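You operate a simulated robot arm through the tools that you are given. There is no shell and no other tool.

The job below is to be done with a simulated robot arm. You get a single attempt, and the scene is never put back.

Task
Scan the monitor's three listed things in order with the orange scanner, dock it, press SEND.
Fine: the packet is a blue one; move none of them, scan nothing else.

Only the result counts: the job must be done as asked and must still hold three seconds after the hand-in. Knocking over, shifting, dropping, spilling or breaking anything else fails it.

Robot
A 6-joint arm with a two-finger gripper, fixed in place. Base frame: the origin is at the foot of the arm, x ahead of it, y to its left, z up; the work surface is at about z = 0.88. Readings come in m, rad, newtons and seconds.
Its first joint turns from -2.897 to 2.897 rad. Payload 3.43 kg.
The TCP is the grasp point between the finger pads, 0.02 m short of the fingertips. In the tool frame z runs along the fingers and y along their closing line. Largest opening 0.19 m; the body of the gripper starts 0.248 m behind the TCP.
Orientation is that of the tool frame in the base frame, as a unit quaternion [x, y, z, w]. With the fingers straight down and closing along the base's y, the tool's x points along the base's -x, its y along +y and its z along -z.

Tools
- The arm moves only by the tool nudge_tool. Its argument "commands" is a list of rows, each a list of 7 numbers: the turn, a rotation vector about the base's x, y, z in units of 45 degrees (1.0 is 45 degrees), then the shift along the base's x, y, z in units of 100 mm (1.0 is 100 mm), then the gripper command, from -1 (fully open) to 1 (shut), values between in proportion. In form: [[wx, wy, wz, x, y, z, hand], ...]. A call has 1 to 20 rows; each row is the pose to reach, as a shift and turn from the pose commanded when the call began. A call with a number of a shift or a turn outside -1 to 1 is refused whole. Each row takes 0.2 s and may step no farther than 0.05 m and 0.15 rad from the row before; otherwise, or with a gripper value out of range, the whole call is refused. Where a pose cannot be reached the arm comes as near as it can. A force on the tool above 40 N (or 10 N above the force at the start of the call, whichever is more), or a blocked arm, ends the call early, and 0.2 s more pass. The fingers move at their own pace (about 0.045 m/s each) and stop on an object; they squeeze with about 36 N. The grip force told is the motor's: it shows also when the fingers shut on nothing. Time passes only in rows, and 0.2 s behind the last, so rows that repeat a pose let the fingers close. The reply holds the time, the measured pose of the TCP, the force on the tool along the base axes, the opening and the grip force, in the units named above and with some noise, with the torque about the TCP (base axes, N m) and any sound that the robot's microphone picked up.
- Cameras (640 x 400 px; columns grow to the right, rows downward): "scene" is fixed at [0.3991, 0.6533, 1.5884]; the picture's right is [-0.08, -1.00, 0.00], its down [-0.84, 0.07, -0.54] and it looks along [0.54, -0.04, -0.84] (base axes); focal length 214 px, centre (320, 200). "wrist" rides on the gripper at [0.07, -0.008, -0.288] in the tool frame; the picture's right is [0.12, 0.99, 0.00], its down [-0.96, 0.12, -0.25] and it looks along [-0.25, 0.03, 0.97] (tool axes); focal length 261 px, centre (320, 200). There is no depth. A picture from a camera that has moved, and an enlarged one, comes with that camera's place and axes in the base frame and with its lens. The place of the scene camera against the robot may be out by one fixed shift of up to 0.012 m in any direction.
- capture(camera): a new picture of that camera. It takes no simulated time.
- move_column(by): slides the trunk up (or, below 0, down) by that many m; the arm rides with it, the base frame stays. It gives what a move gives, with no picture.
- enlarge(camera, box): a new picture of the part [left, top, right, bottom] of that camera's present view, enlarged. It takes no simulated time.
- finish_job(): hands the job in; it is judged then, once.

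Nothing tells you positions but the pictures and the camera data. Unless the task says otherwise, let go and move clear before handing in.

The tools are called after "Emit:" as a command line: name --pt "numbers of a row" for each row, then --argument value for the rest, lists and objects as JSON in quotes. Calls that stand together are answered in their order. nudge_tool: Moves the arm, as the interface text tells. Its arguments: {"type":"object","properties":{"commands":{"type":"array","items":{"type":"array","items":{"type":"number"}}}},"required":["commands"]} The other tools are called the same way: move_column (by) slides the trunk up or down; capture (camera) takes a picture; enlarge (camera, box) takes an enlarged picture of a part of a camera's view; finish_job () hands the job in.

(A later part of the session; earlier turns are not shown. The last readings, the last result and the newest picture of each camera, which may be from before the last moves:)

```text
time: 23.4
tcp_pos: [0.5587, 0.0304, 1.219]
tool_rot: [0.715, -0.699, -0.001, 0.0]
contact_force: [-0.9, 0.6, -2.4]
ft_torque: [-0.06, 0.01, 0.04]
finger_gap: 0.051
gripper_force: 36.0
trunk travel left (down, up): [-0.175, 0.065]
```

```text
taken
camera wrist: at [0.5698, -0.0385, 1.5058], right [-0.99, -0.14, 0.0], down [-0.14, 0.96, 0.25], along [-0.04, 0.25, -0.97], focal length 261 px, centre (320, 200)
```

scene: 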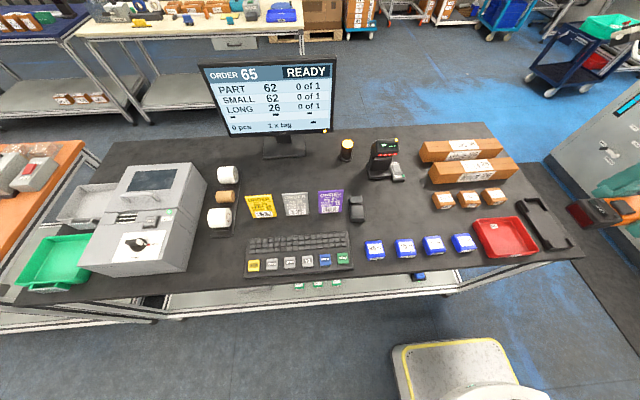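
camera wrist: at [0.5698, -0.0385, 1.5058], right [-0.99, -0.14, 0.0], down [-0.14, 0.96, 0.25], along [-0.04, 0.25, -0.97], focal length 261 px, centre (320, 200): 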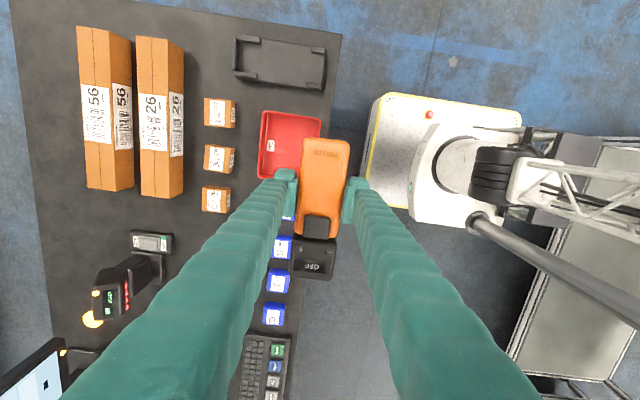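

The head's front face appears to carry a reddish window. I'll zoom in on it.

Emit:
enlarge --camera "scene" --box '[560, 180, 640, 240]'

Emit:
enlarge --camera "wrist" --box '[280, 200, 360, 290]'

Emit:
enlarge --camera "wrist" --box '[70, 210, 190, 330]'

```text
6.67 times, centred on (600, 210) of scene
camera zoom: at [0.3991, 0.6533, 1.5884], right [-0.08, -1.0, 0.0], down [-0.84, 0.07, -0.54], along [0.54, -0.04, -0.84], focal length 1430 px, centre (-1547, 133)
```

zoom: 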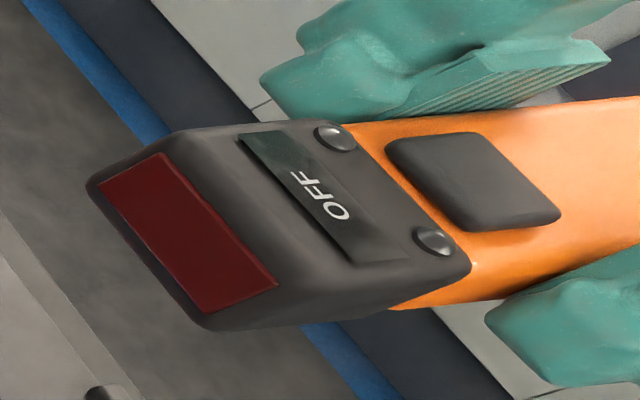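

```text
4.44 times, centred on (320, 245) of wrist
camera zoom: at [0.5698, -0.0385, 1.5058], right [-0.99, -0.14, 0.0], down [-0.14, 0.96, 0.25], along [-0.04, 0.25, -0.97], focal length 1158 px, centre (320, 0)
```

zoom: 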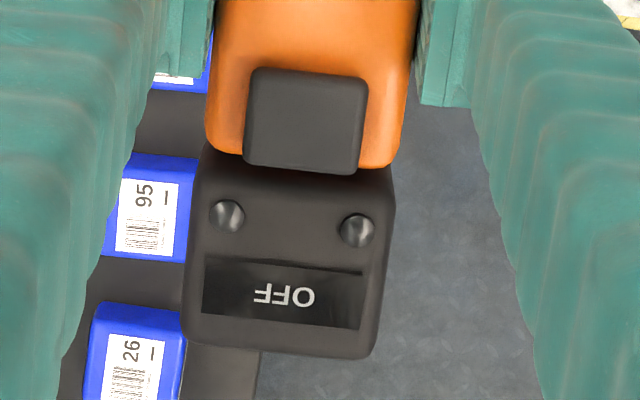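

```text
3.33 times, centred on (130, 270) of wrist
camera zoom: at [0.5698, -0.0385, 1.5058], right [-0.99, -0.14, 0.0], down [-0.14, 0.96, 0.25], along [-0.04, 0.25, -0.97], focal length 869 px, centre (953, -33)
```

zoom: 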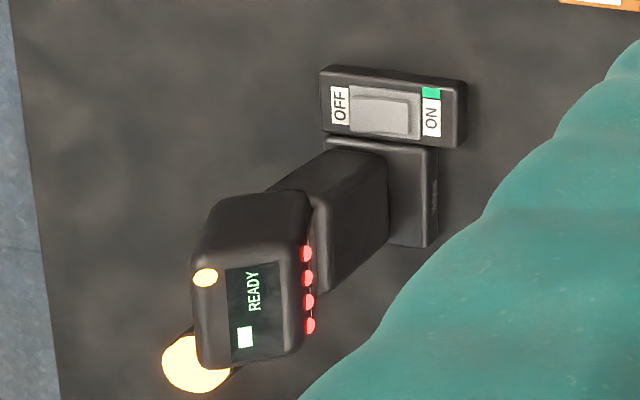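

The scan window is on the front of the head and is dark, so the beam goes forward along the handle axis. Packet 62 is near (0.63, 0.453). I'll bring the scanner around with the beam kept away from other codes, then try aiming it there.

Emit:
nudge_tool --pt "0 0 -0.17 -0.15 0.15 0 1" --pt "0 0 -0.34 -0.3 0.3 0 1" --pt "0 0 -0.51 -0.45 0.45 0 1" --pt "0 0 -0.68 -0.6 0.6 0 1" --pt "0 0 -0.85 -0.8 0.8 0 1" --pt "0 0 -1 -1 1 0 1"

Emit:
nudge_tool --pt "0 0 -0.17 -0.1 0.15 0 1" --pt "0 0 -0.34 -0.2 0.3 0 1" --pt "0 0 -0.51 -0.4 0.45 0 1" --pt "0 0 -0.68 -0.6 0.6 0 1" --pt "0 0 -0.85 -0.8 0.8 0 1" --pt "0 0 -1 -1 1 0 1"

Emit:
nudge_tool --pt "0 0 0 0 0.4 0 1" --pt "0 0 0 0 0.8 0 1" --pt "0 0 0 0 1 0 1"

Emit:
nudge_tool --pt "0 0 0 0 0.4 0 1" --pt "0 0 0 0 0.8 0 1" --pt "0 0 0 0 1 0 1"

Emit:
capture --camera "scene"

Emit:
capture --camera "wrist"

```text
time: 24.8
tcp_pos: [0.4594, 0.1313, 1.2186]
tool_rot: [-0.392, 0.92, 0.0, 0.002]
contact_force: [0.6, -0.3, -2.9]
ft_torque: [-0.05, 0.14, -0.05]
finger_gap: 0.0507
gripper_force: 36.1
trunk travel left (down, up): [-0.175, 0.065]
```

```text
time: 26.2
tcp_pos: [0.3586, 0.2321, 1.2213]
tool_rot: [-0.01, 1.0, 0.0, 0.0]
contact_force: [0.9, -0.6, -2.8]
ft_torque: [0.02, 0.08, 0.05]
finger_gap: 0.0509
gripper_force: 35.6
trunk travel left (down, up): [-0.175, 0.065]
```

```text
time: 27.0
tcp_pos: [0.3586, 0.3299, 1.2193]
tool_rot: [-0.011, 1.0, 0.001, 0.001]
contact_force: [0.2, -0.4, -3.2]
ft_torque: [0.05, 0.05, 0.01]
finger_gap: 0.0509
gripper_force: 36.0
trunk travel left (down, up): [-0.175, 0.065]
```

```text
time: 27.8
tcp_pos: [0.3598, 0.4302, 1.2172]
tool_rot: [-0.01, 1.0, -0.001, 0.001]
contact_force: [0.0, 0.2, -2.7]
ft_torque: [0.07, 0.07, 0.02]
finger_gap: 0.051
gripper_force: 35.5
trunk travel left (down, up): [-0.175, 0.065]
```

```text
taken
```

scene: 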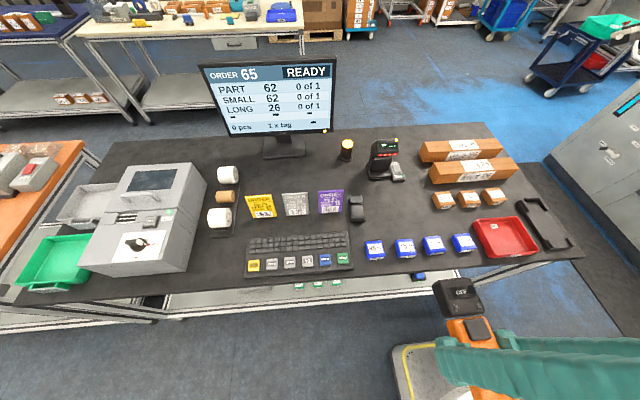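

```text
taken
camera wrist: at [0.2888, 0.4218, 1.505], right [-0.14, 0.99, 0.0], down [0.96, 0.14, 0.25], along [0.25, 0.03, -0.97], focal length 261 px, centre (320, 200)
```

wrist: 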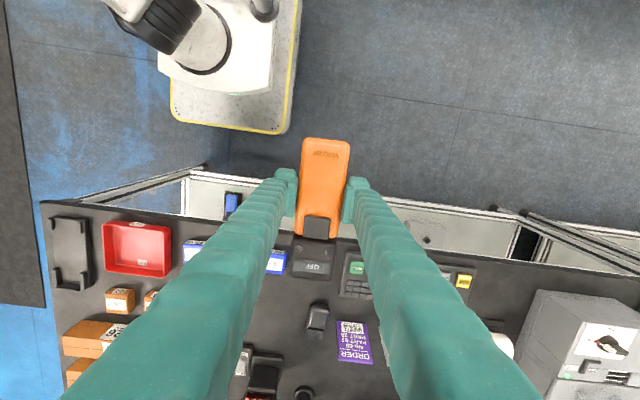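

Packet 62 is straight ahead at y ≈ 0.453. I'll pitch the head down 45° from a distance, then approach along the beam line.

Emit:
nudge_tool --pt "0 0.17 -0.027 -0.05 0.1 0 1" --pt "0 0.34 -0.027 -0.1 0.23 0 1" --pt "0 0.51 -0.027 -0.2 0.23 0 1" --pt "0 0.68 -0.027 -0.2 0.23 0 1" --pt "0 0.85 -0.027 -0.2 0.23 0 1" --pt "0 1 -0.027 -0.2 0.23 0 1"

Emit:
capture --camera "scene"

Emit:
capture --camera "wrist"

```text
time: 29.2
tcp_pos: [0.3135, 0.4617, 1.1675]
tool_rot: [0.004, 0.927, 0.012, -0.376]
contact_force: [0.1, 0.2, -1.8]
ft_torque: [0.0, -0.12, -0.04]
finger_gap: 0.051
gripper_force: 36.0
out of reach, approached as far as the arm can: row 5, 6
trunk travel left (down, up): [-0.175, 0.065]
```

```text
taken
```

scene: 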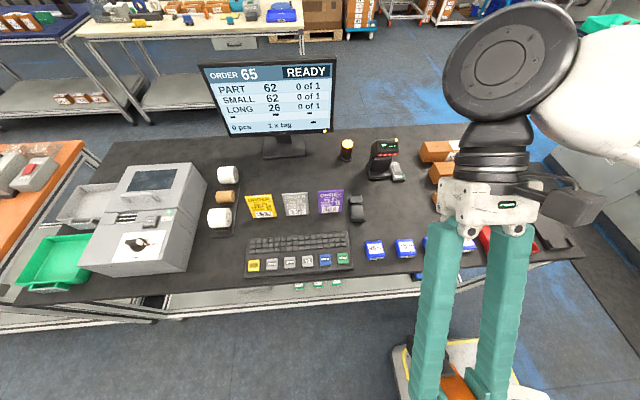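

```text
taken
camera wrist: at [0.4638, 0.4483, 1.4223], right [-0.07, 0.99, 0.1], down [0.86, 0.11, -0.49], along [-0.5, 0.05, -0.86], focal length 261 px, centre (320, 200)
```

wrist: 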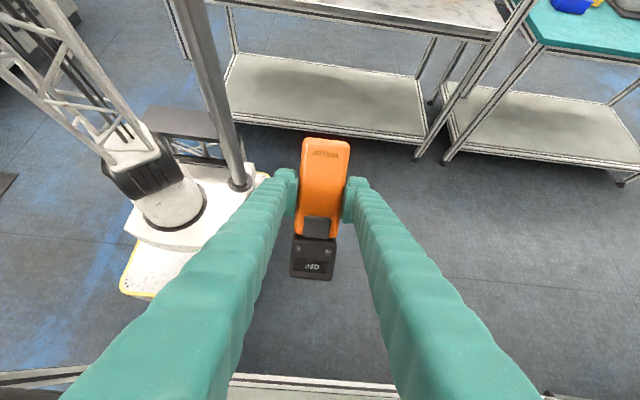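

The arm stopped just short there, with a measured pose of about (0.314, 0.462, 1.168). I'll move forward and down into the reachable zone.

Emit:
nudge_tool --pt "0 0 0 0.2 0 -0.25 1" --pt "0 0 0 0.4 0 -0.5 1" --pt "0 0 0 0.6 0 -0.75 1" --pt "0 0 0 0.8 0 -1 1"

Emit:
capture --camera "scene"

```text
time: 30.2
tcp_pos: [0.3946, 0.4622, 1.0649]
tool_rot: [0.0, 0.925, 0.005, -0.381]
contact_force: [-0.4, -1.0, -2.4]
ft_torque: [0.02, -0.14, 0.0]
finger_gap: 0.0508
gripper_force: 36.4
trunk travel left (down, up): [-0.175, 0.065]
```

```text
taken
```

scene: 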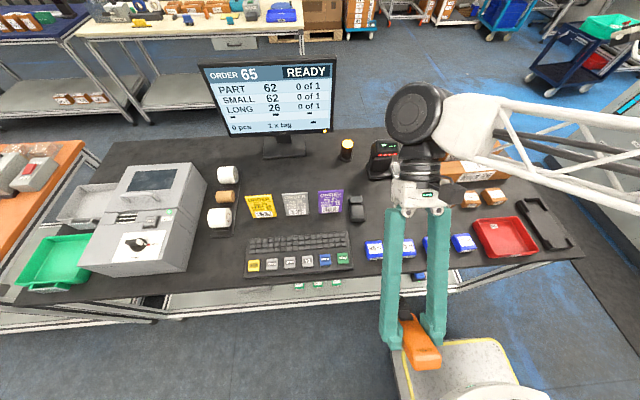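

Now at (0.395, 0.462, 1.065), pitched 45°. I'll move forward so the beam meets packet 62's top label from about 10 cm.

Emit:
nudge_tool --pt "0 0 0 0.4 -0.04 0.1 1" --pt "0 0 0 0.75 -0.09 0.1 1" --pt "0 0 0 0.95 -0.09 0 1" --pt "0 0 0 0.95 -0.09 0 1" --pt "0 0 0 0.95 -0.09 0 1"

Emit:
capture --camera "scene"

Emit:
enlarge --camera "scene" --box '[320, 210, 440, 330]'

Emit:
enlarge --camera "wrist" --box '[260, 180, 380, 300]'

```text
time: 31.4
tcp_pos: [0.489, 0.453, 1.0646]
tool_rot: [0.001, 0.925, 0.006, -0.38]
contact_force: [0.1, 0.4, -2.4]
ft_torque: [0.01, 0.04, 0.02]
finger_gap: 0.051
gripper_force: 36.9
trunk travel left (down, up): [-0.175, 0.065]
```

```text
taken
```

scene: 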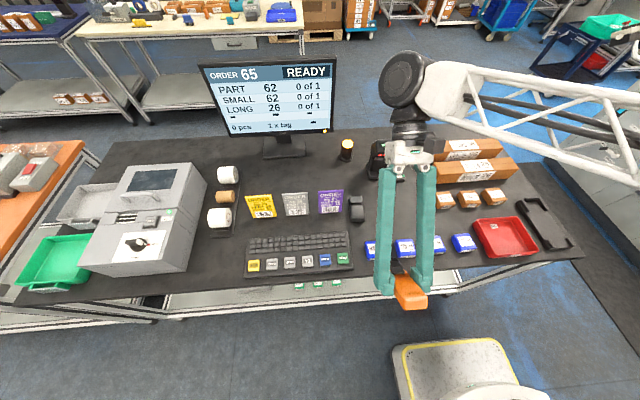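

```text
3.33 times, centred on (380, 270) of scene
camera zoom: at [0.3991, 0.6533, 1.5884], right [-0.08, -1.0, 0.0], down [-0.84, 0.07, -0.54], along [0.54, -0.04, -0.84], focal length 715 px, centre (120, -33)
```

zoom: 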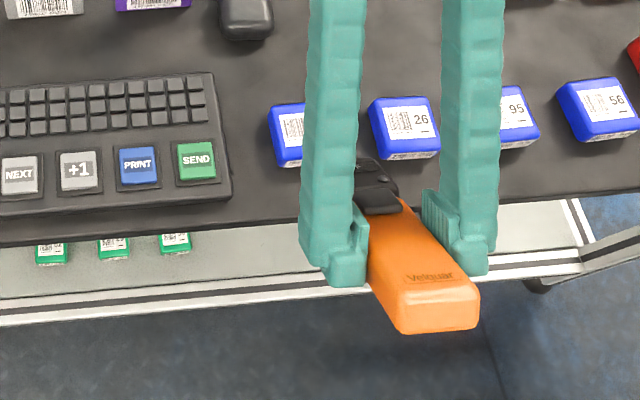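

```text
3.33 times, centred on (320, 240) of wrist
camera zoom: at [0.6426, 0.4427, 1.3178], right [-0.08, 0.99, 0.09], down [0.86, 0.12, -0.5], along [-0.51, 0.04, -0.86], focal length 869 px, centre (320, 67)
```

zoom: 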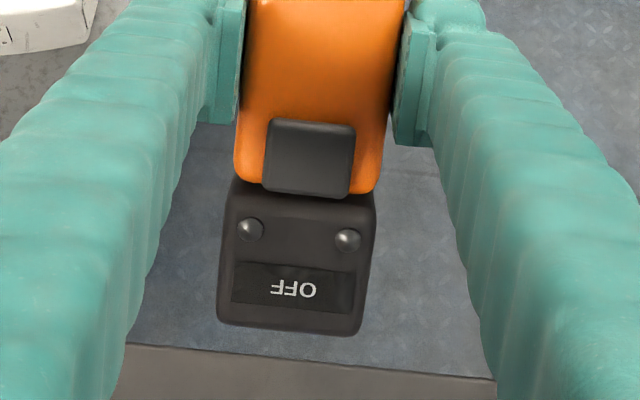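

The pose is reachable, but the scanner is still OFF and nothing was heard, so it has to be switched on first. The grey button on the handle is the obvious control. I'll carry the scanner back to its dock so I can press it there.

Emit:
nudge_tool --pt "0 -0.17 0 0 -0.1 0.2 1" --pt "0 -0.34 0 0 -0.2 0.4 1" --pt "0 -0.51 0 0 -0.4 0.6 1" --pt "0 -0.68 0 0 -0.6 0.8 1" --pt "0 -0.85 0 0 -0.8 1 1" --pt "0 -1 0 0 -1 1 1"

Emit:
nudge_tool --pt "0 0 0 0.1 -0.4 0 1" --pt "0 0 0 0.2 -0.8 0 1" --pt "0 0 0 0.3 -1 0 1"

Emit:
nudge_tool --pt "0 0 0 0.1 -0.4 0 1" --pt "0 0 0 0.2 -0.8 0 1" --pt "0 0 0 0.3 -1 0 1"

Emit:
nudge_tool --pt "0 0 0 0.1 -0.4 0 1" --pt "0 0 0 0.2 -0.8 0 1" --pt "0 0 0 0.3 -1 0 1"

Emit:
nudge_tool --pt "0 0 0 0.1 -0.4 0 1" --pt "0 0 0 0.2 -0.8 0 1" --pt "0 0 0 0.3 -1 0 1"

Emit:
nudge_tool --pt "0 0 0 0.1 -0.4 0 1" --pt "0 0 0 0.3 -0.8 0 1" --pt "0 0 0 0.5 -1 0 1"

Emit:
capture --camera "wrist"

```text
time: 32.8
tcp_pos: [0.4904, 0.3546, 1.1654]
tool_rot: [-0.002, 1.0, 0.002, 0.001]
contact_force: [1.5, 1.4, -3.6]
ft_torque: [-0.17, 0.26, -0.05]
finger_gap: 0.0507
gripper_force: 35.8
trunk travel left (down, up): [-0.175, 0.065]
```

```text
time: 33.6
tcp_pos: [0.5185, 0.2554, 1.167]
tool_rot: [-0.002, 1.0, 0.004, 0.001]
contact_force: [-0.3, -0.8, -2.1]
ft_torque: [-0.08, 0.03, 0.0]
finger_gap: 0.0509
gripper_force: 35.9
trunk travel left (down, up): [-0.175, 0.065]
```

```text
time: 34.4
tcp_pos: [0.5469, 0.1548, 1.168]
tool_rot: [-0.002, 1.0, 0.003, 0.001]
contact_force: [0.6, 0.2, -2.4]
ft_torque: [-0.07, -0.02, 0.02]
finger_gap: 0.0509
gripper_force: 35.3
trunk travel left (down, up): [-0.175, 0.065]
```

```text
time: 35.2
tcp_pos: [0.5761, 0.0541, 1.1677]
tool_rot: [-0.001, 1.0, 0.004, 0.002]
contact_force: [-0.1, 0.5, -2.5]
ft_torque: [-0.05, 0.0, -0.01]
finger_gap: 0.0507
gripper_force: 35.7
trunk travel left (down, up): [-0.175, 0.065]
```

```text
time: 36.0
tcp_pos: [0.6099, -0.0459, 1.1671]
tool_rot: [-0.002, 1.0, 0.003, 0.001]
contact_force: [0.3, 0.7, -3.3]
ft_torque: [-0.04, 0.03, 0.0]
finger_gap: 0.051
gripper_force: 36.1
trunk travel left (down, up): [-0.175, 0.065]
```

```text
time: 36.8
tcp_pos: [0.6611, -0.1454, 1.1684]
tool_rot: [-0.002, 1.0, 0.003, 0.001]
contact_force: [0.1, 0.7, -1.7]
ft_torque: [-0.06, -0.03, 0.0]
finger_gap: 0.0506
gripper_force: 36.3
trunk travel left (down, up): [-0.175, 0.065]
```

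```text
taken
camera wrist: at [0.5909, -0.1555, 1.4552], right [-0.12, 0.99, 0.01], down [0.96, 0.12, 0.25], along [0.25, 0.04, -0.97], focal length 261 px, centre (320, 200)
```

wrist: 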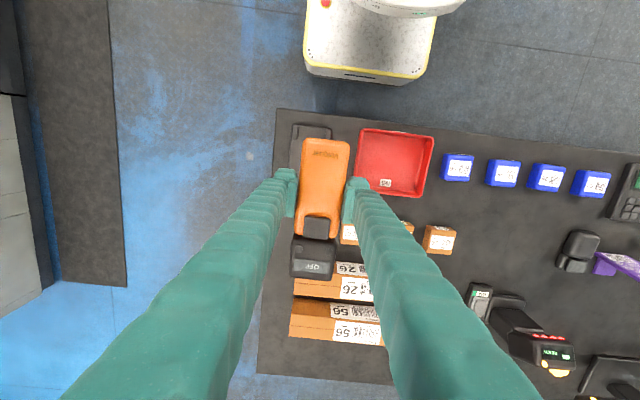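

I'll line up over the dock, correcting the yaw and position from the measured readings.

Emit:
nudge_tool --pt "-0.009 0 0.024 -0.02 -0.15 -0.3 1" --pt "-0.009 0 0.024 -0.02 -0.25 -0.7 1" --pt "-0.009 0 0.024 -0.02 -0.25 -1.0 1"

Emit:
nudge_tool --pt "0 0 0 0 0 -0.4 1" --pt "0 0 0 0 0 -0.8 1"

Emit:
nudge_tool --pt "0 0 0 0 0 0 1"

Emit:
nudge_tool --pt "0 0 0 0 0 0 1"

Emit:
enlarge --camera "scene" --box '[500, 160, 600, 260]'

Emit:
enlarge --camera "wrist" --box '[250, 110, 390, 290]'

```text
time: 37.6
tcp_pos: [0.6607, -0.1714, 1.0666]
tool_rot: [-0.011, 1.0, 0.0, 0.001]
contact_force: [0.6, -0.2, -2.0]
ft_torque: [-0.02, 0.0, -0.01]
finger_gap: 0.0508
gripper_force: 36.1
trunk travel left (down, up): [-0.175, 0.065]
```

```text
time: 38.2
tcp_pos: [0.6565, -0.1738, 0.9849]
tool_rot: [-0.011, 1.0, 0.001, 0.002]
contact_force: [0.3, 0.0, -2.0]
ft_torque: [-0.04, -0.05, -0.02]
finger_gap: 0.0509
gripper_force: 35.8
trunk travel left (down, up): [-0.175, 0.065]
```

```text
time: 38.6
tcp_pos: [0.6569, -0.1727, 0.9866]
tool_rot: [-0.011, 1.0, -0.001, 0.001]
contact_force: [0.1, 0.1, -1.8]
ft_torque: [-0.02, 0.01, 0.0]
finger_gap: 0.0505
gripper_force: 36.0
trunk travel left (down, up): [-0.175, 0.065]
```

```text
time: 39.0
tcp_pos: [0.6578, -0.1739, 0.9879]
tool_rot: [-0.012, 1.0, 0.0, 0.001]
contact_force: [-0.8, -1.0, -1.7]
ft_torque: [0.0, 0.02, -0.01]
finger_gap: 0.0508
gripper_force: 36.5
trunk travel left (down, up): [-0.175, 0.065]
```

```text
4.00 times, centred on (550, 210) of scene
camera zoom: at [0.3991, 0.6533, 1.5884], right [-0.08, -1.0, 0.0], down [-0.84, 0.07, -0.54], along [0.54, -0.04, -0.84], focal length 858 px, centre (-600, 160)
```

zoom: 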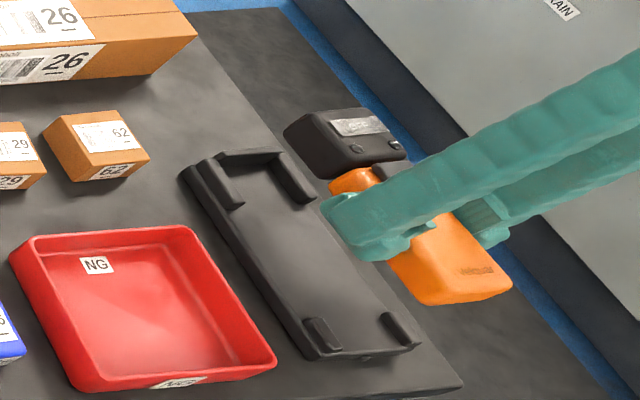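

```text
2.22 times, centred on (320, 200) of wrist
camera zoom: at [0.5865, -0.1823, 1.2735], right [-0.14, 0.99, 0.0], down [0.96, 0.14, 0.25], along [0.25, 0.04, -0.97], focal length 579 px, centre (320, 200)
```

zoom: 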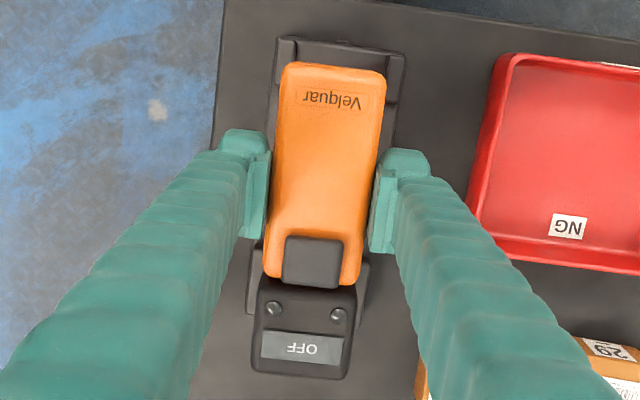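

Emit:
nudge_tool --pt "0 0 0 0.017 0.024 -0.15 1" --pt "0 0 0 0.017 0.024 -0.3 1" --pt "0 0 0 0.017 0.024 -0.38 1" --pt "0 0 0 0.017 0.024 -0.38 1"

Emit:
nudge_tool --pt "0 0 0 0 0 0 1"

Emit:
nudge_tool --pt "0 0 0 0 0 0 1"

Emit:
enlarge --camera "scene" --box '[500, 170, 590, 260]'

Emit:
enlarge --camera "wrist" --box '[260, 120, 380, 280]'

```text
time: 40.0
tcp_pos: [0.6591, -0.1682, 0.9477]
tool_rot: [-0.011, 1.0, 0.0, 0.0]
contact_force: [0.2, 0.4, -2.2]
ft_torque: [-0.01, 0.05, -0.03]
finger_gap: 0.051
gripper_force: 36.0
trunk travel left (down, up): [-0.175, 0.065]
```

```text
time: 40.4
tcp_pos: [0.6592, -0.1682, 0.9475]
tool_rot: [-0.011, 1.0, -0.001, 0.001]
contact_force: [-0.3, 0.2, -3.0]
ft_torque: [0.0, 0.04, 0.01]
finger_gap: 0.0508
gripper_force: 35.9
trunk travel left (down, up): [-0.175, 0.065]
```

```text
time: 40.8
tcp_pos: [0.6606, -0.1679, 0.9469]
tool_rot: [-0.011, 1.0, 0.0, 0.001]
contact_force: [-0.2, 0.6, -2.7]
ft_torque: [0.02, 0.08, -0.01]
finger_gap: 0.0511
gripper_force: 36.1
trunk travel left (down, up): [-0.175, 0.065]
```

```text
4.44 times, centred on (545, 215) of scene
camera zoom: at [0.3991, 0.6533, 1.5884], right [-0.08, -1.0, 0.0], down [-0.84, 0.07, -0.54], along [0.54, -0.04, -0.84], focal length 953 px, centre (-680, 133)
```

zoom: 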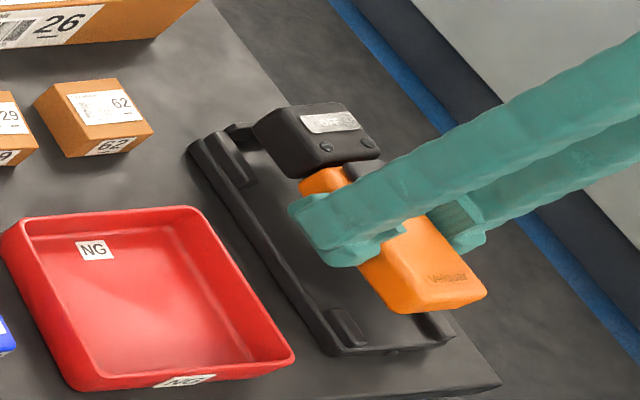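

```text
2.50 times, centred on (320, 200) of wrist
camera zoom: at [0.5886, -0.1769, 1.2348], right [-0.14, 0.99, 0.0], down [0.96, 0.14, 0.25], along [0.25, 0.04, -0.97], focal length 652 px, centre (320, 200)
```

zoom: 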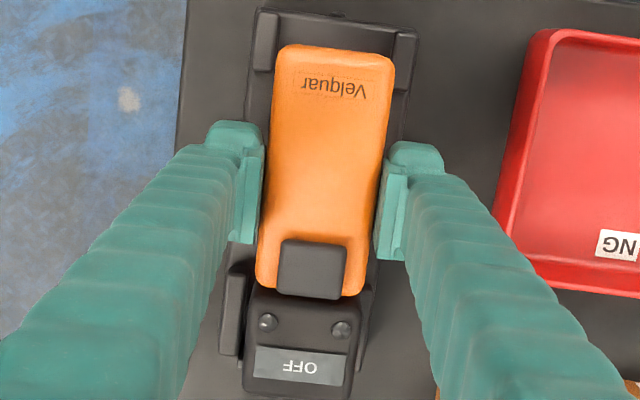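

The measured y is about 2.8 mm too far to +y, and the image agrees. I'll correct it and go a bit lower.

Emit:
nudge_tool --pt "0 0 0 -0.008 -0.028 -0.05 1" --pt "0 0 0 -0.008 -0.028 -0.1 1" --pt "0 0 0 -0.008 -0.028 -0.1 1"

Emit:
nudge_tool --pt "0 0 0 0 0 0 1"

Emit:
nudge_tool --pt "0 0 0 0 0 0 1"

Emit:
enlarge --camera "wrist" --box '[260, 120, 380, 280]'

Emit:
enlarge --camera "scene" --box '[500, 170, 590, 260]'

```text
time: 41.6
tcp_pos: [0.6599, -0.1712, 0.9384]
tool_rot: [-0.011, 1.0, 0.0, 0.001]
contact_force: [0.4, 0.6, -2.4]
ft_torque: [0.01, 0.03, 0.02]
finger_gap: 0.0513
gripper_force: 36.1
trunk travel left (down, up): [-0.175, 0.065]
```

```text
time: 42.0
tcp_pos: [0.6596, -0.1701, 0.9381]
tool_rot: [-0.011, 1.0, 0.0, 0.001]
contact_force: [-0.7, 0.4, -2.1]
ft_torque: [-0.01, 0.01, -0.02]
finger_gap: 0.0511
gripper_force: 36.3
trunk travel left (down, up): [-0.175, 0.065]
```

```text
time: 42.4
tcp_pos: [0.6591, -0.1701, 0.9382]
tool_rot: [-0.011, 1.0, 0.0, 0.001]
contact_force: [0.7, 0.3, -2.7]
ft_torque: [0.0, 0.05, 0.01]
finger_gap: 0.051
gripper_force: 36.2
trunk travel left (down, up): [-0.175, 0.065]
```

```text
2.50 times, centred on (320, 200) of wrist
camera zoom: at [0.5886, -0.1792, 1.2253], right [-0.14, 0.99, 0.0], down [0.96, 0.14, 0.25], along [0.25, 0.04, -0.97], focal length 652 px, centre (320, 200)
```

zoom: 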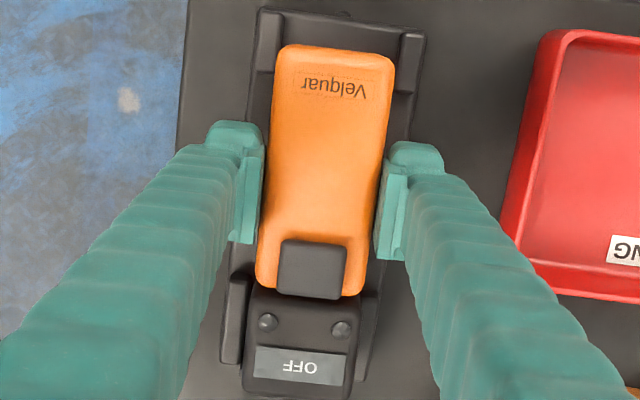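

```text
4.44 times, centred on (545, 215) of scene
camera zoom: at [0.3991, 0.6533, 1.5884], right [-0.08, -1.0, 0.0], down [-0.84, 0.07, -0.54], along [0.54, -0.04, -0.84], focal length 953 px, centre (-680, 133)
```

zoom: 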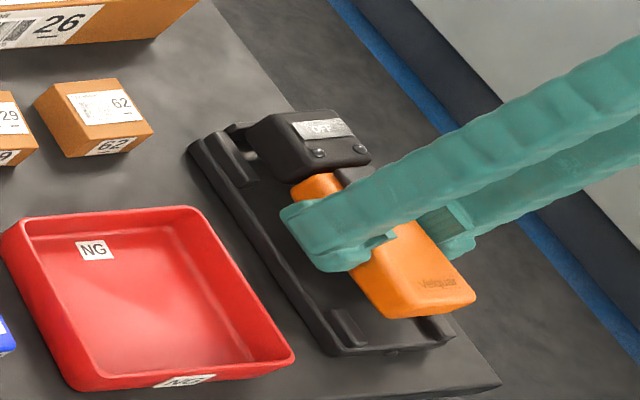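

It's aligned at (0.6595, -0.1705). I'll lower it into the dock.

Emit:
nudge_tool --pt "0 0 0 -0.006 -0.003 -0.05 1" --pt "0 0 0 -0.006 -0.003 -0.1 1" --pt "0 0 0 -0.006 -0.003 -0.14 1" --pt "0 0 0 -0.006 -0.003 -0.17 1" --pt "0 0 0 -0.006 -0.003 -0.19 1"

Emit:
enlarge --camera "scene" --box '[500, 170, 590, 260]'

Emit:
enlarge --camera "wrist" --box '[260, 120, 380, 280]'

```text
time: 43.6
tcp_pos: [0.6581, -0.17, 0.92]
tool_rot: [-0.011, 1.0, 0.0, 0.002]
contact_force: [-1.2, 5.4, 9.0]
ft_torque: [0.36, -0.91, -0.07]
finger_gap: 0.0508
gripper_force: 36.1
trunk travel left (down, up): [-0.175, 0.065]
```

```text
4.44 times, centred on (545, 215) of scene
camera zoom: at [0.3991, 0.6533, 1.5884], right [-0.08, -1.0, 0.0], down [-0.84, 0.07, -0.54], along [0.54, -0.04, -0.84], focal length 953 px, centre (-680, 133)
```

zoom: 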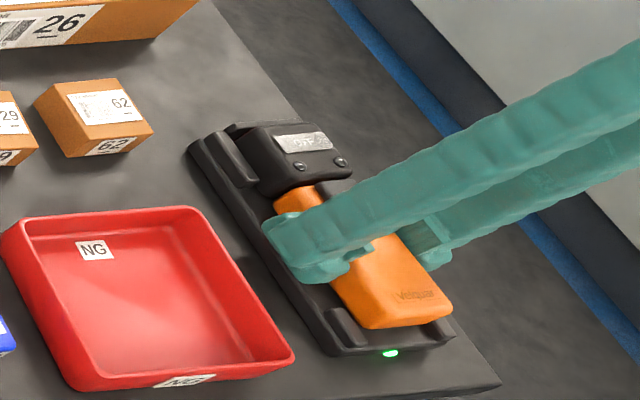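

```text
2.50 times, centred on (320, 200) of wrist
camera zoom: at [0.587, -0.1798, 1.2066], right [-0.14, 0.99, 0.0], down [0.96, 0.14, 0.25], along [0.25, 0.04, -0.97], focal length 652 px, centre (320, 200)
```

zoom: 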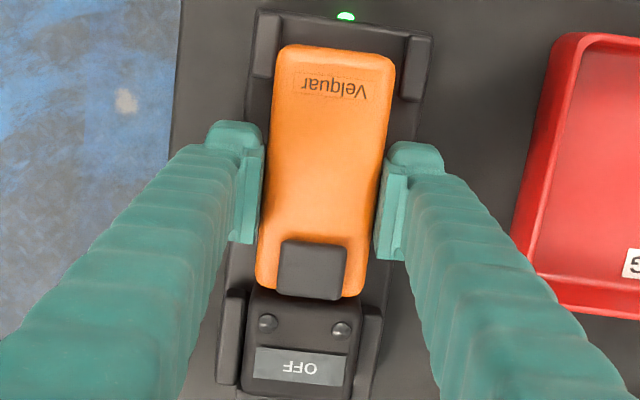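

It's docked and the LED is green. I'll release and rise, then press the grey button with closed fingertips.

Emit:
nudge_tool --pt "0 0 0 0 0 0 0.4" --pt "0 0 0 0 0 0 0.1" --pt "0 0 0 0 0 0 0.1" --pt "0 0 0 0 0 0 0.1" --pt "0 0 0 0 0 0 0.1" --pt "0 0 0 0 0 0.3 0.1" --pt "0 0 0 0 0 0.7 0.1" --pt "0 0 0 0 0 0.7 0.6" --pt "0 0 0 0 0 0.7 1" --pt "0 0 0 0 0 0.7 1" --pt "0 0 0 0 0 0.7 1" --pt "0 0 0 0 0 0.7 1" --pt "0 0 0 0 0 0.7 1"

Emit:
nudge_tool --pt "0 0 0 0.23 0.01 0 1" --pt "0 0 0 0.23 0.01 0 1"

Emit:
enlarge --camera "wrist" --box '[260, 120, 380, 280]'

Emit:
enlarge --camera "scene" --box '[500, 170, 590, 260]'

```text
time: 46.4
tcp_pos: [0.6563, -0.1726, 0.9889]
tool_rot: [-0.012, 1.0, 0.001, 0.001]
contact_force: [1.0, 0.7, -0.3]
ft_torque: [0.01, -0.01, -0.03]
finger_gap: 0.0
gripper_force: 33.8
trunk travel left (down, up): [-0.175, 0.065]
```

```text
time: 47.0
tcp_pos: [0.6803, -0.1714, 0.9905]
tool_rot: [-0.011, 1.0, 0.0, 0.0]
contact_force: [-0.5, -0.3, -1.2]
ft_torque: [-0.01, 0.0, -0.03]
finger_gap: 0.0
gripper_force: 34.7
trunk travel left (down, up): [-0.175, 0.065]
```

```text
2.50 times, centred on (320, 200) of wrist
camera zoom: at [0.6099, -0.1805, 1.2764], right [-0.14, 0.99, 0.0], down [0.96, 0.14, 0.25], along [0.25, 0.04, -0.97], focal length 652 px, centre (320, 200)
```

zoom: 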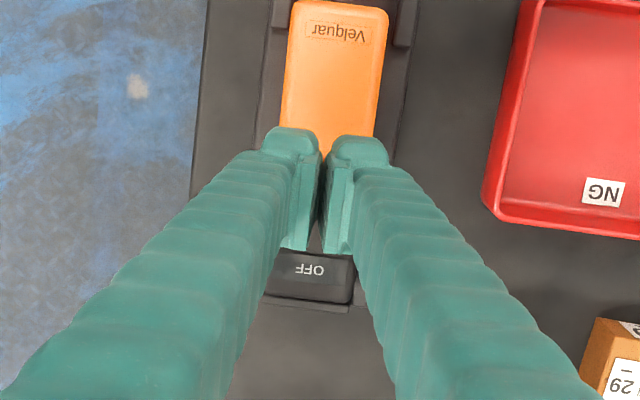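

```text
4.44 times, centred on (545, 215) of scene
camera zoom: at [0.3991, 0.6533, 1.5884], right [-0.08, -1.0, 0.0], down [-0.84, 0.07, -0.54], along [0.54, -0.04, -0.84], focal length 953 px, centre (-680, 133)
```

zoom: 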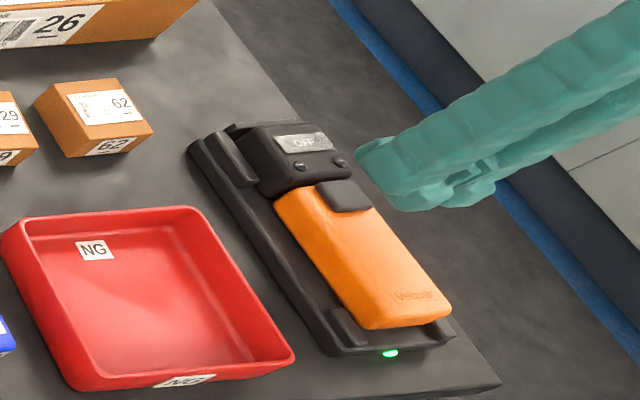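

The fingertips are over the button and clear of the taller head. I'll press down slowly.

Emit:
nudge_tool --pt "0 0 0 0 0.01 -0.2 1" --pt "0 0 0 0 0.01 -0.34 1" --pt "0 0 0 0 0.01 -0.38 1" --pt "0 0 0 0 0.01 -0.4 1"

Emit:
enlarge --camera "scene" --box '[500, 170, 590, 260]'

```text
time: 48.0
tcp_pos: [0.6797, -0.1688, 0.9466]
tool_rot: [-0.01, 1.0, 0.0, 0.001]
contact_force: [1.1, -1.6, 4.0]
ft_torque: [-0.05, -0.02, -0.01]
finger_gap: 0.0058
gripper_force: 34.7
trunk travel left (down, up): [-0.175, 0.065]
heard: click
```

```text
4.44 times, centred on (545, 215) of scene
camera zoom: at [0.3991, 0.6533, 1.5884], right [-0.08, -1.0, 0.0], down [-0.84, 0.07, -0.54], along [0.54, -0.04, -0.84], focal length 953 px, centre (-680, 133)
```

zoom: 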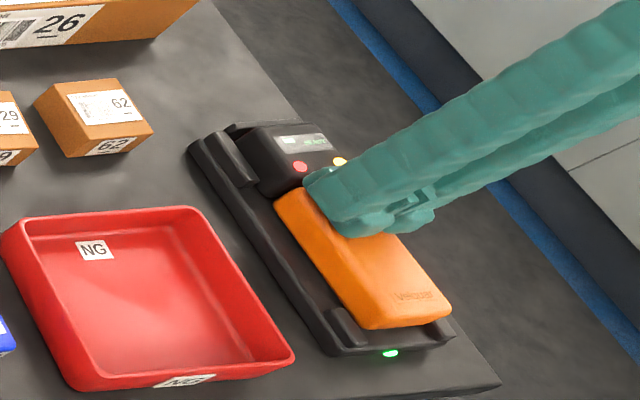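

There was a click and the scanner lit up. I'll rise and read its display.

Emit:
nudge_tool --pt "0 0 0 0 0 0.05 1" --pt "0 0 0 0 0 0.2 1" --pt "0 0 0 0 0 0.5 1" --pt "0 0 0 0 0 0.8 1"

Emit:
enlarge --camera "scene" --box '[530, 190, 580, 225]'

Emit:
enlarge --camera "scene" --box '[190, 50, 350, 150]'

Emit:
enlarge --camera "wrist" --box '[260, 120, 380, 280]'

```text
time: 49.0
tcp_pos: [0.6831, -0.1699, 1.0286]
tool_rot: [-0.011, 1.0, -0.001, 0.001]
contact_force: [-0.3, -0.1, 0.5]
ft_torque: [0.02, 0.01, -0.01]
finger_gap: 0.0
gripper_force: 34.7
trunk travel left (down, up): [-0.175, 0.065]
```

```text
11.43 times, centred on (555, 208) of scene
camera zoom: at [0.3991, 0.6533, 1.5884], right [-0.08, -1.0, 0.0], down [-0.84, 0.07, -0.54], along [0.54, -0.04, -0.84], focal length 2451 px, centre (-2366, 114)
```

zoom: 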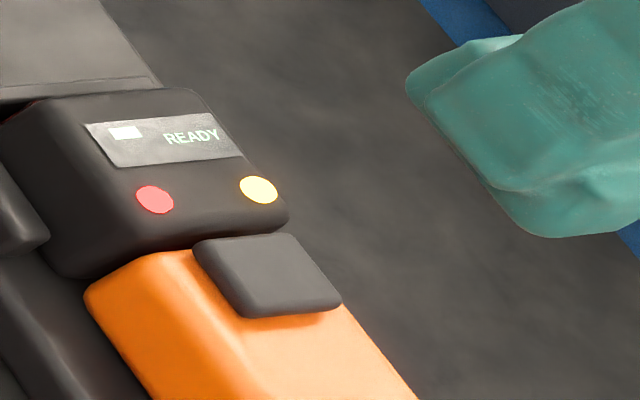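

```text
4.00 times, centred on (270, 100) of scene
camera zoom: at [0.3991, 0.6533, 1.5884], right [-0.08, -1.0, 0.0], down [-0.84, 0.07, -0.54], along [0.54, -0.04, -0.84], focal length 858 px, centre (520, 600)
```

zoom: 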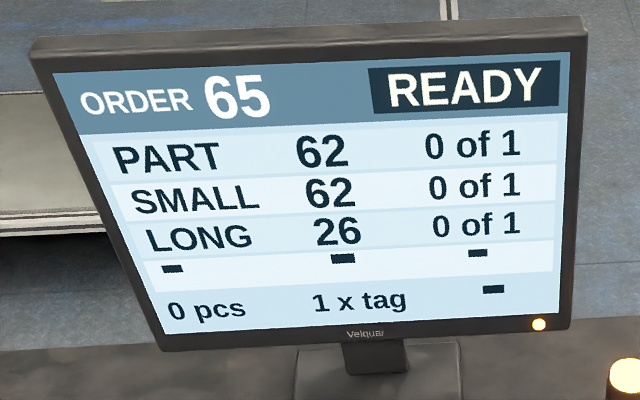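

```text
2.50 times, centred on (320, 200) of wrist
camera zoom: at [0.6129, -0.1778, 1.3155], right [-0.14, 0.99, 0.0], down [0.96, 0.14, 0.25], along [0.25, 0.04, -0.97], focal length 652 px, centre (320, 200)
```

zoom: 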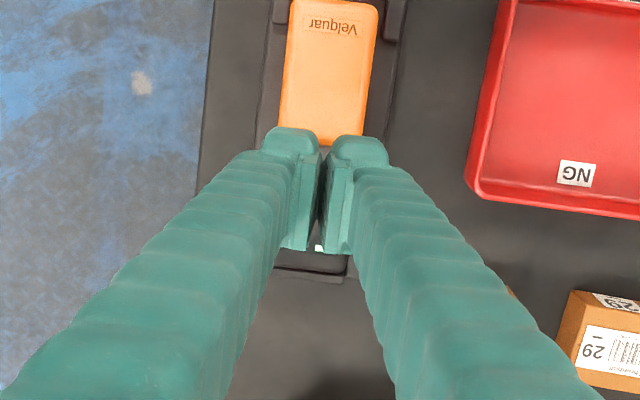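

The scanner now reads READY. I'll re-grip the handle the same way, taking care from now on where the beam points.

Emit:
nudge_tool --pt "0 0 0 -0.235 -0.01 0 0.6" --pt "0 0 0 -0.235 -0.01 0 0.1" --pt "0 0 0 -0.235 -0.01 0 0.1" --pt "0 0 0 -0.235 -0.01 0 0.1" --pt "0 0 0 -0.235 -0.01 0 0.1" --pt "0 0 0 -0.235 -0.01 0 0.1" --pt "0 0 0 -0.235 -0.01 -0.4 0.1" --pt "0 0 0 -0.235 -0.01 -0.8 0.1"

Emit:
nudge_tool --pt "0 0 0 0 0 0 0.1"

Emit:
enlarge --camera "wrist" --box '[260, 120, 380, 280]'

```text
time: 50.8
tcp_pos: [0.6598, -0.1691, 0.9467]
tool_rot: [-0.011, 1.0, 0.0, 0.002]
contact_force: [-0.4, 0.4, -0.2]
ft_torque: [-0.05, -0.1, 0.02]
finger_gap: 0.0855
gripper_force: 0.0
trunk travel left (down, up): [-0.175, 0.065]
```

```text
time: 51.2
tcp_pos: [0.6599, -0.1692, 0.9467]
tool_rot: [-0.012, 1.0, -0.001, 0.001]
contact_force: [0.1, 0.0, 0.3]
ft_torque: [0.01, 0.0, 0.0]
finger_gap: 0.0855
gripper_force: 0.0
trunk travel left (down, up): [-0.175, 0.065]
```

```text
2.50 times, centred on (320, 200) of wrist
camera zoom: at [0.5894, -0.1772, 1.2341], right [-0.14, 0.99, 0.0], down [0.96, 0.14, 0.25], along [0.25, 0.04, -0.97], focal length 652 px, centre (320, 200)
```

zoom: 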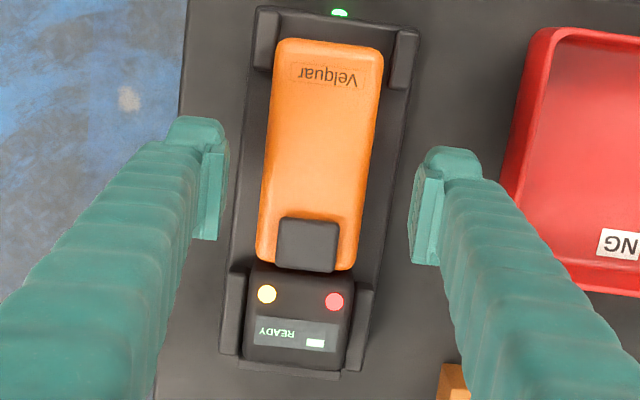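

Emit:
nudge_tool --pt "0 0 0 -0.01 -0.012 -0.12 0.1" --pt "0 0 0 -0.01 -0.012 -0.22 0.1" --pt "0 0 0 -0.01 -0.012 -0.28 0.1" --pt "0 0 0 -0.01 -0.012 -0.28 0.3" --pt "0 0 0 -0.01 -0.012 -0.28 0.44" --pt "0 0 0 -0.01 -0.012 -0.28 0.44"

Emit:
nudge_tool --pt "0 0 0 0 0 0 0.45"

Emit:
enlarge --camera "wrist" --box '[260, 140, 380, 240]'

```text
time: 52.6
tcp_pos: [0.6592, -0.1706, 0.9201]
tool_rot: [-0.011, 1.0, 0.001, 0.001]
contact_force: [-1.0, -0.6, 0.0]
ft_torque: [0.0, 0.01, -0.02]
finger_gap: 0.0532
gripper_force: 0.1
trunk travel left (down, up): [-0.175, 0.065]
```

```text
time: 53.0
tcp_pos: [0.6589, -0.1702, 0.9199]
tool_rot: [-0.012, 1.0, 0.0, 0.001]
contact_force: [0.5, -1.2, -0.3]
ft_torque: [0.02, 0.01, 0.03]
finger_gap: 0.0525
gripper_force: 0.5
trunk travel left (down, up): [-0.175, 0.065]
```

```text
4.00 times, centred on (320, 190) of wrist
camera zoom: at [0.5878, -0.1792, 1.2073], right [-0.14, 0.99, 0.0], down [0.96, 0.14, 0.25], along [0.25, 0.04, -0.97], focal length 1043 px, centre (320, 240)
```

zoom: 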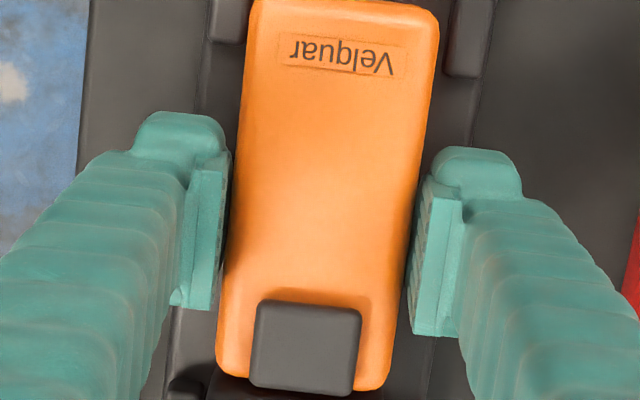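

Centred again, so I'll close and lift.

Emit:
nudge_tool --pt "0 0 0 0 0 -0.01 0.5" --pt "0 0 0 0 0 -0.01 0.6" --pt "0 0 0 0 0 -0.01 1" --pt "0 0 0 0 0 -0.01 1" --pt "0 0 0 0 0 -0.01 1"

Emit:
nudge_tool --pt "0 0 0 0 0 0.05 1" --pt "0 0 0 0 0 0.1 1" --pt "0 0 0 0 0 0.15 1" --pt "0 0 0 0 0 0.2 1"

Emit:
enlarge --camera "scene" --box '[490, 140, 610, 260]'

```text
time: 54.2
tcp_pos: [0.6575, -0.1707, 0.9198]
tool_rot: [-0.011, 1.0, 0.0, 0.001]
contact_force: [2.4, 0.7, 5.3]
ft_torque: [0.02, -0.06, -0.11]
finger_gap: 0.0509
gripper_force: 35.4
trunk travel left (down, up): [-0.175, 0.065]
```

```text
time: 55.2
tcp_pos: [0.6565, -0.1711, 0.9408]
tool_rot: [-0.011, 1.0, 0.0, 0.001]
contact_force: [0.7, 0.3, -3.3]
ft_torque: [-0.01, 0.08, -0.02]
finger_gap: 0.0508
gripper_force: 36.2
trunk travel left (down, up): [-0.175, 0.065]
```

```text
3.33 times, centred on (550, 200) of scene
camera zoom: at [0.3991, 0.6533, 1.5884], right [-0.08, -1.0, 0.0], down [-0.84, 0.07, -0.54], along [0.54, -0.04, -0.84], focal length 715 px, centre (-447, 200)
```

zoom: 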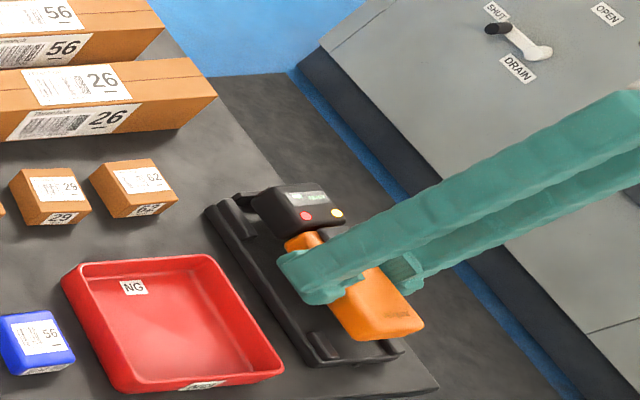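

The scanner is held and READY. I'll lift it high while backing off in x, then travel to PART 62 with the beam level above everything.

Emit:
nudge_tool --pt "0 0 0 0 0 0.3 1" --pt "0 0 0 -0.1 0 0.65 1" --pt "0 0 0 -0.2 0 1.0 1"

Emit:
nudge_tool --pt "0 0 0 -0.2 0.2 0.4 1" --pt "0 0 0 -0.4 0.4 0.8 1" --pt "0 0 0 -0.6 0.7 1 1" --pt "0 0 0 -0.8 1 1 1"

Emit:
nudge_tool --pt "0 0 0 -0.1 0.4 0.1 1" --pt "0 0 0 -0.2 0.8 0.2 1" --pt "0 0 0 -0.3 1 0.2 1"

Emit:
nudge_tool --pt "0 0 0 -0.1 0.4 0 1" --pt "0 0 0 -0.2 0.8 0 1" --pt "0 0 0 -0.2 1 0 1"

Emit:
nudge_tool --pt "0 0 0 -0.1 0.4 0 1" --pt "0 0 0 -0.2 0.8 0 1" --pt "0 0 0 -0.3 1 0 1"

Emit:
nudge_tool --pt "0 0 -0.015 -0.1 0.4 0 1" --pt "0 0 -0.027 -0.2 0.8 0 1" --pt "0 0 -0.027 -0.3 1 0 1"

Emit:
capture --camera "scene"

Emit:
capture --camera "wrist"

```text
time: 56.0
tcp_pos: [0.6377, -0.1746, 1.0412]
tool_rot: [-0.011, 1.0, -0.001, 0.001]
contact_force: [-0.3, -0.5, -3.0]
ft_torque: [-0.03, 0.1, -0.01]
finger_gap: 0.0509
gripper_force: 36.0
trunk travel left (down, up): [-0.175, 0.065]
```

```text
time: 57.0
tcp_pos: [0.5579, -0.0717, 1.1409]
tool_rot: [-0.011, 1.0, 0.0, 0.001]
contact_force: [0.0, -0.3, -3.2]
ft_torque: [0.08, 0.19, 0.01]
finger_gap: 0.0509
gripper_force: 36.0
trunk travel left (down, up): [-0.175, 0.065]
```

```text
time: 57.8
tcp_pos: [0.5281, 0.0274, 1.1562]
tool_rot: [-0.01, 1.0, 0.0, 0.001]
contact_force: [0.2, -0.4, -3.1]
ft_torque: [0.07, 0.13, -0.05]
finger_gap: 0.0508
gripper_force: 36.2
trunk travel left (down, up): [-0.175, 0.065]
```

```text
time: 58.6
tcp_pos: [0.507, 0.1283, 1.1592]
tool_rot: [-0.01, 1.0, -0.001, 0.0]
contact_force: [-0.3, -0.1, -2.9]
ft_torque: [0.1, 0.03, 0.0]
finger_gap: 0.0509
gripper_force: 36.2
trunk travel left (down, up): [-0.175, 0.065]
```

```text
time: 59.4
tcp_pos: [0.4742, 0.228, 1.1597]
tool_rot: [-0.011, 1.0, 0.0, 0.001]
contact_force: [0.3, -0.3, -1.9]
ft_torque: [0.07, 0.03, 0.01]
finger_gap: 0.0508
gripper_force: 36.2
trunk travel left (down, up): [-0.175, 0.065]
```

```text
time: 60.2
tcp_pos: [0.4447, 0.3281, 1.1559]
tool_rot: [0.0, 1.0, 0.0, 0.002]
contact_force: [0.8, -0.4, -1.9]
ft_torque: [0.08, 0.09, 0.01]
finger_gap: 0.0509
gripper_force: 35.7
trunk travel left (down, up): [-0.175, 0.065]
```

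```text
taken
```

scene: 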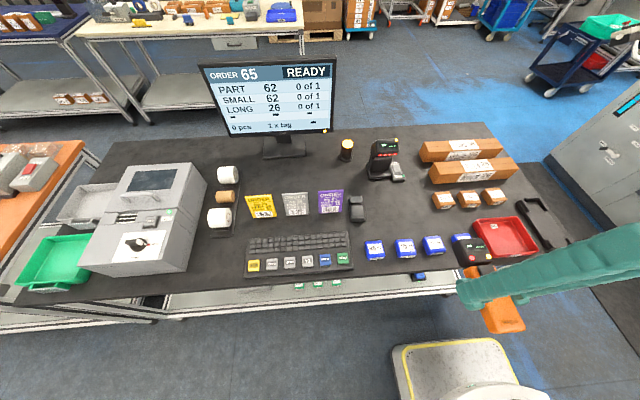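

```text
taken
camera wrist: at [0.3738, 0.321, 1.4437], right [-0.12, 0.99, 0.0], down [0.96, 0.12, 0.25], along [0.25, 0.03, -0.97], focal length 261 px, centre (320, 200)
```

wrist: 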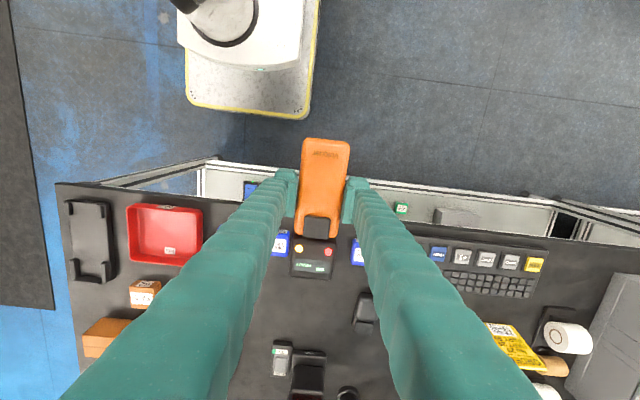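

Emit:
enlarge --camera "wrist" --box '[260, 210, 400, 300]'

Emit:
enlarge --camera "scene" --box '[350, 230, 490, 310]'

```text
4.44 times, centred on (330, 255) of wrist
camera zoom: at [0.3738, 0.321, 1.4437], right [-0.12, 0.99, 0.0], down [0.96, 0.12, 0.25], along [0.25, 0.03, -0.97], focal length 1158 px, centre (276, -44)
```

zoom: 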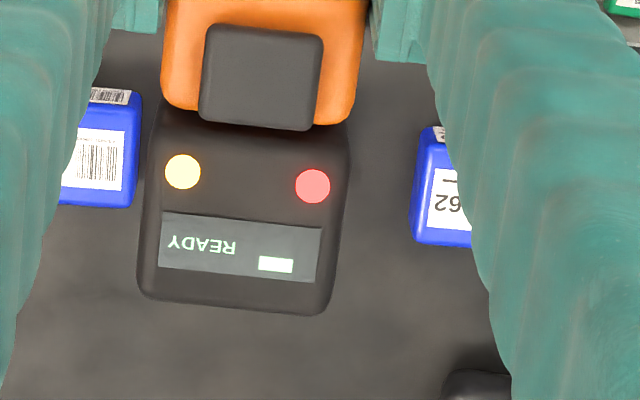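

```text
4.57 times, centred on (420, 270) of scene
camera zoom: at [0.3991, 0.6533, 1.5884], right [-0.08, -1.0, 0.0], down [-0.84, 0.07, -0.54], along [0.54, -0.04, -0.84], focal length 980 px, centre (-137, -120)
```

zoom: 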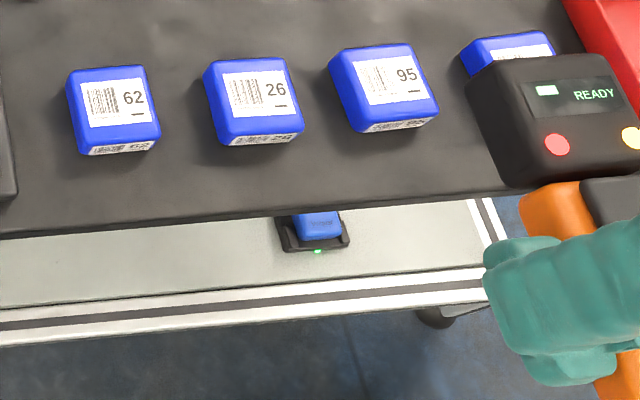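

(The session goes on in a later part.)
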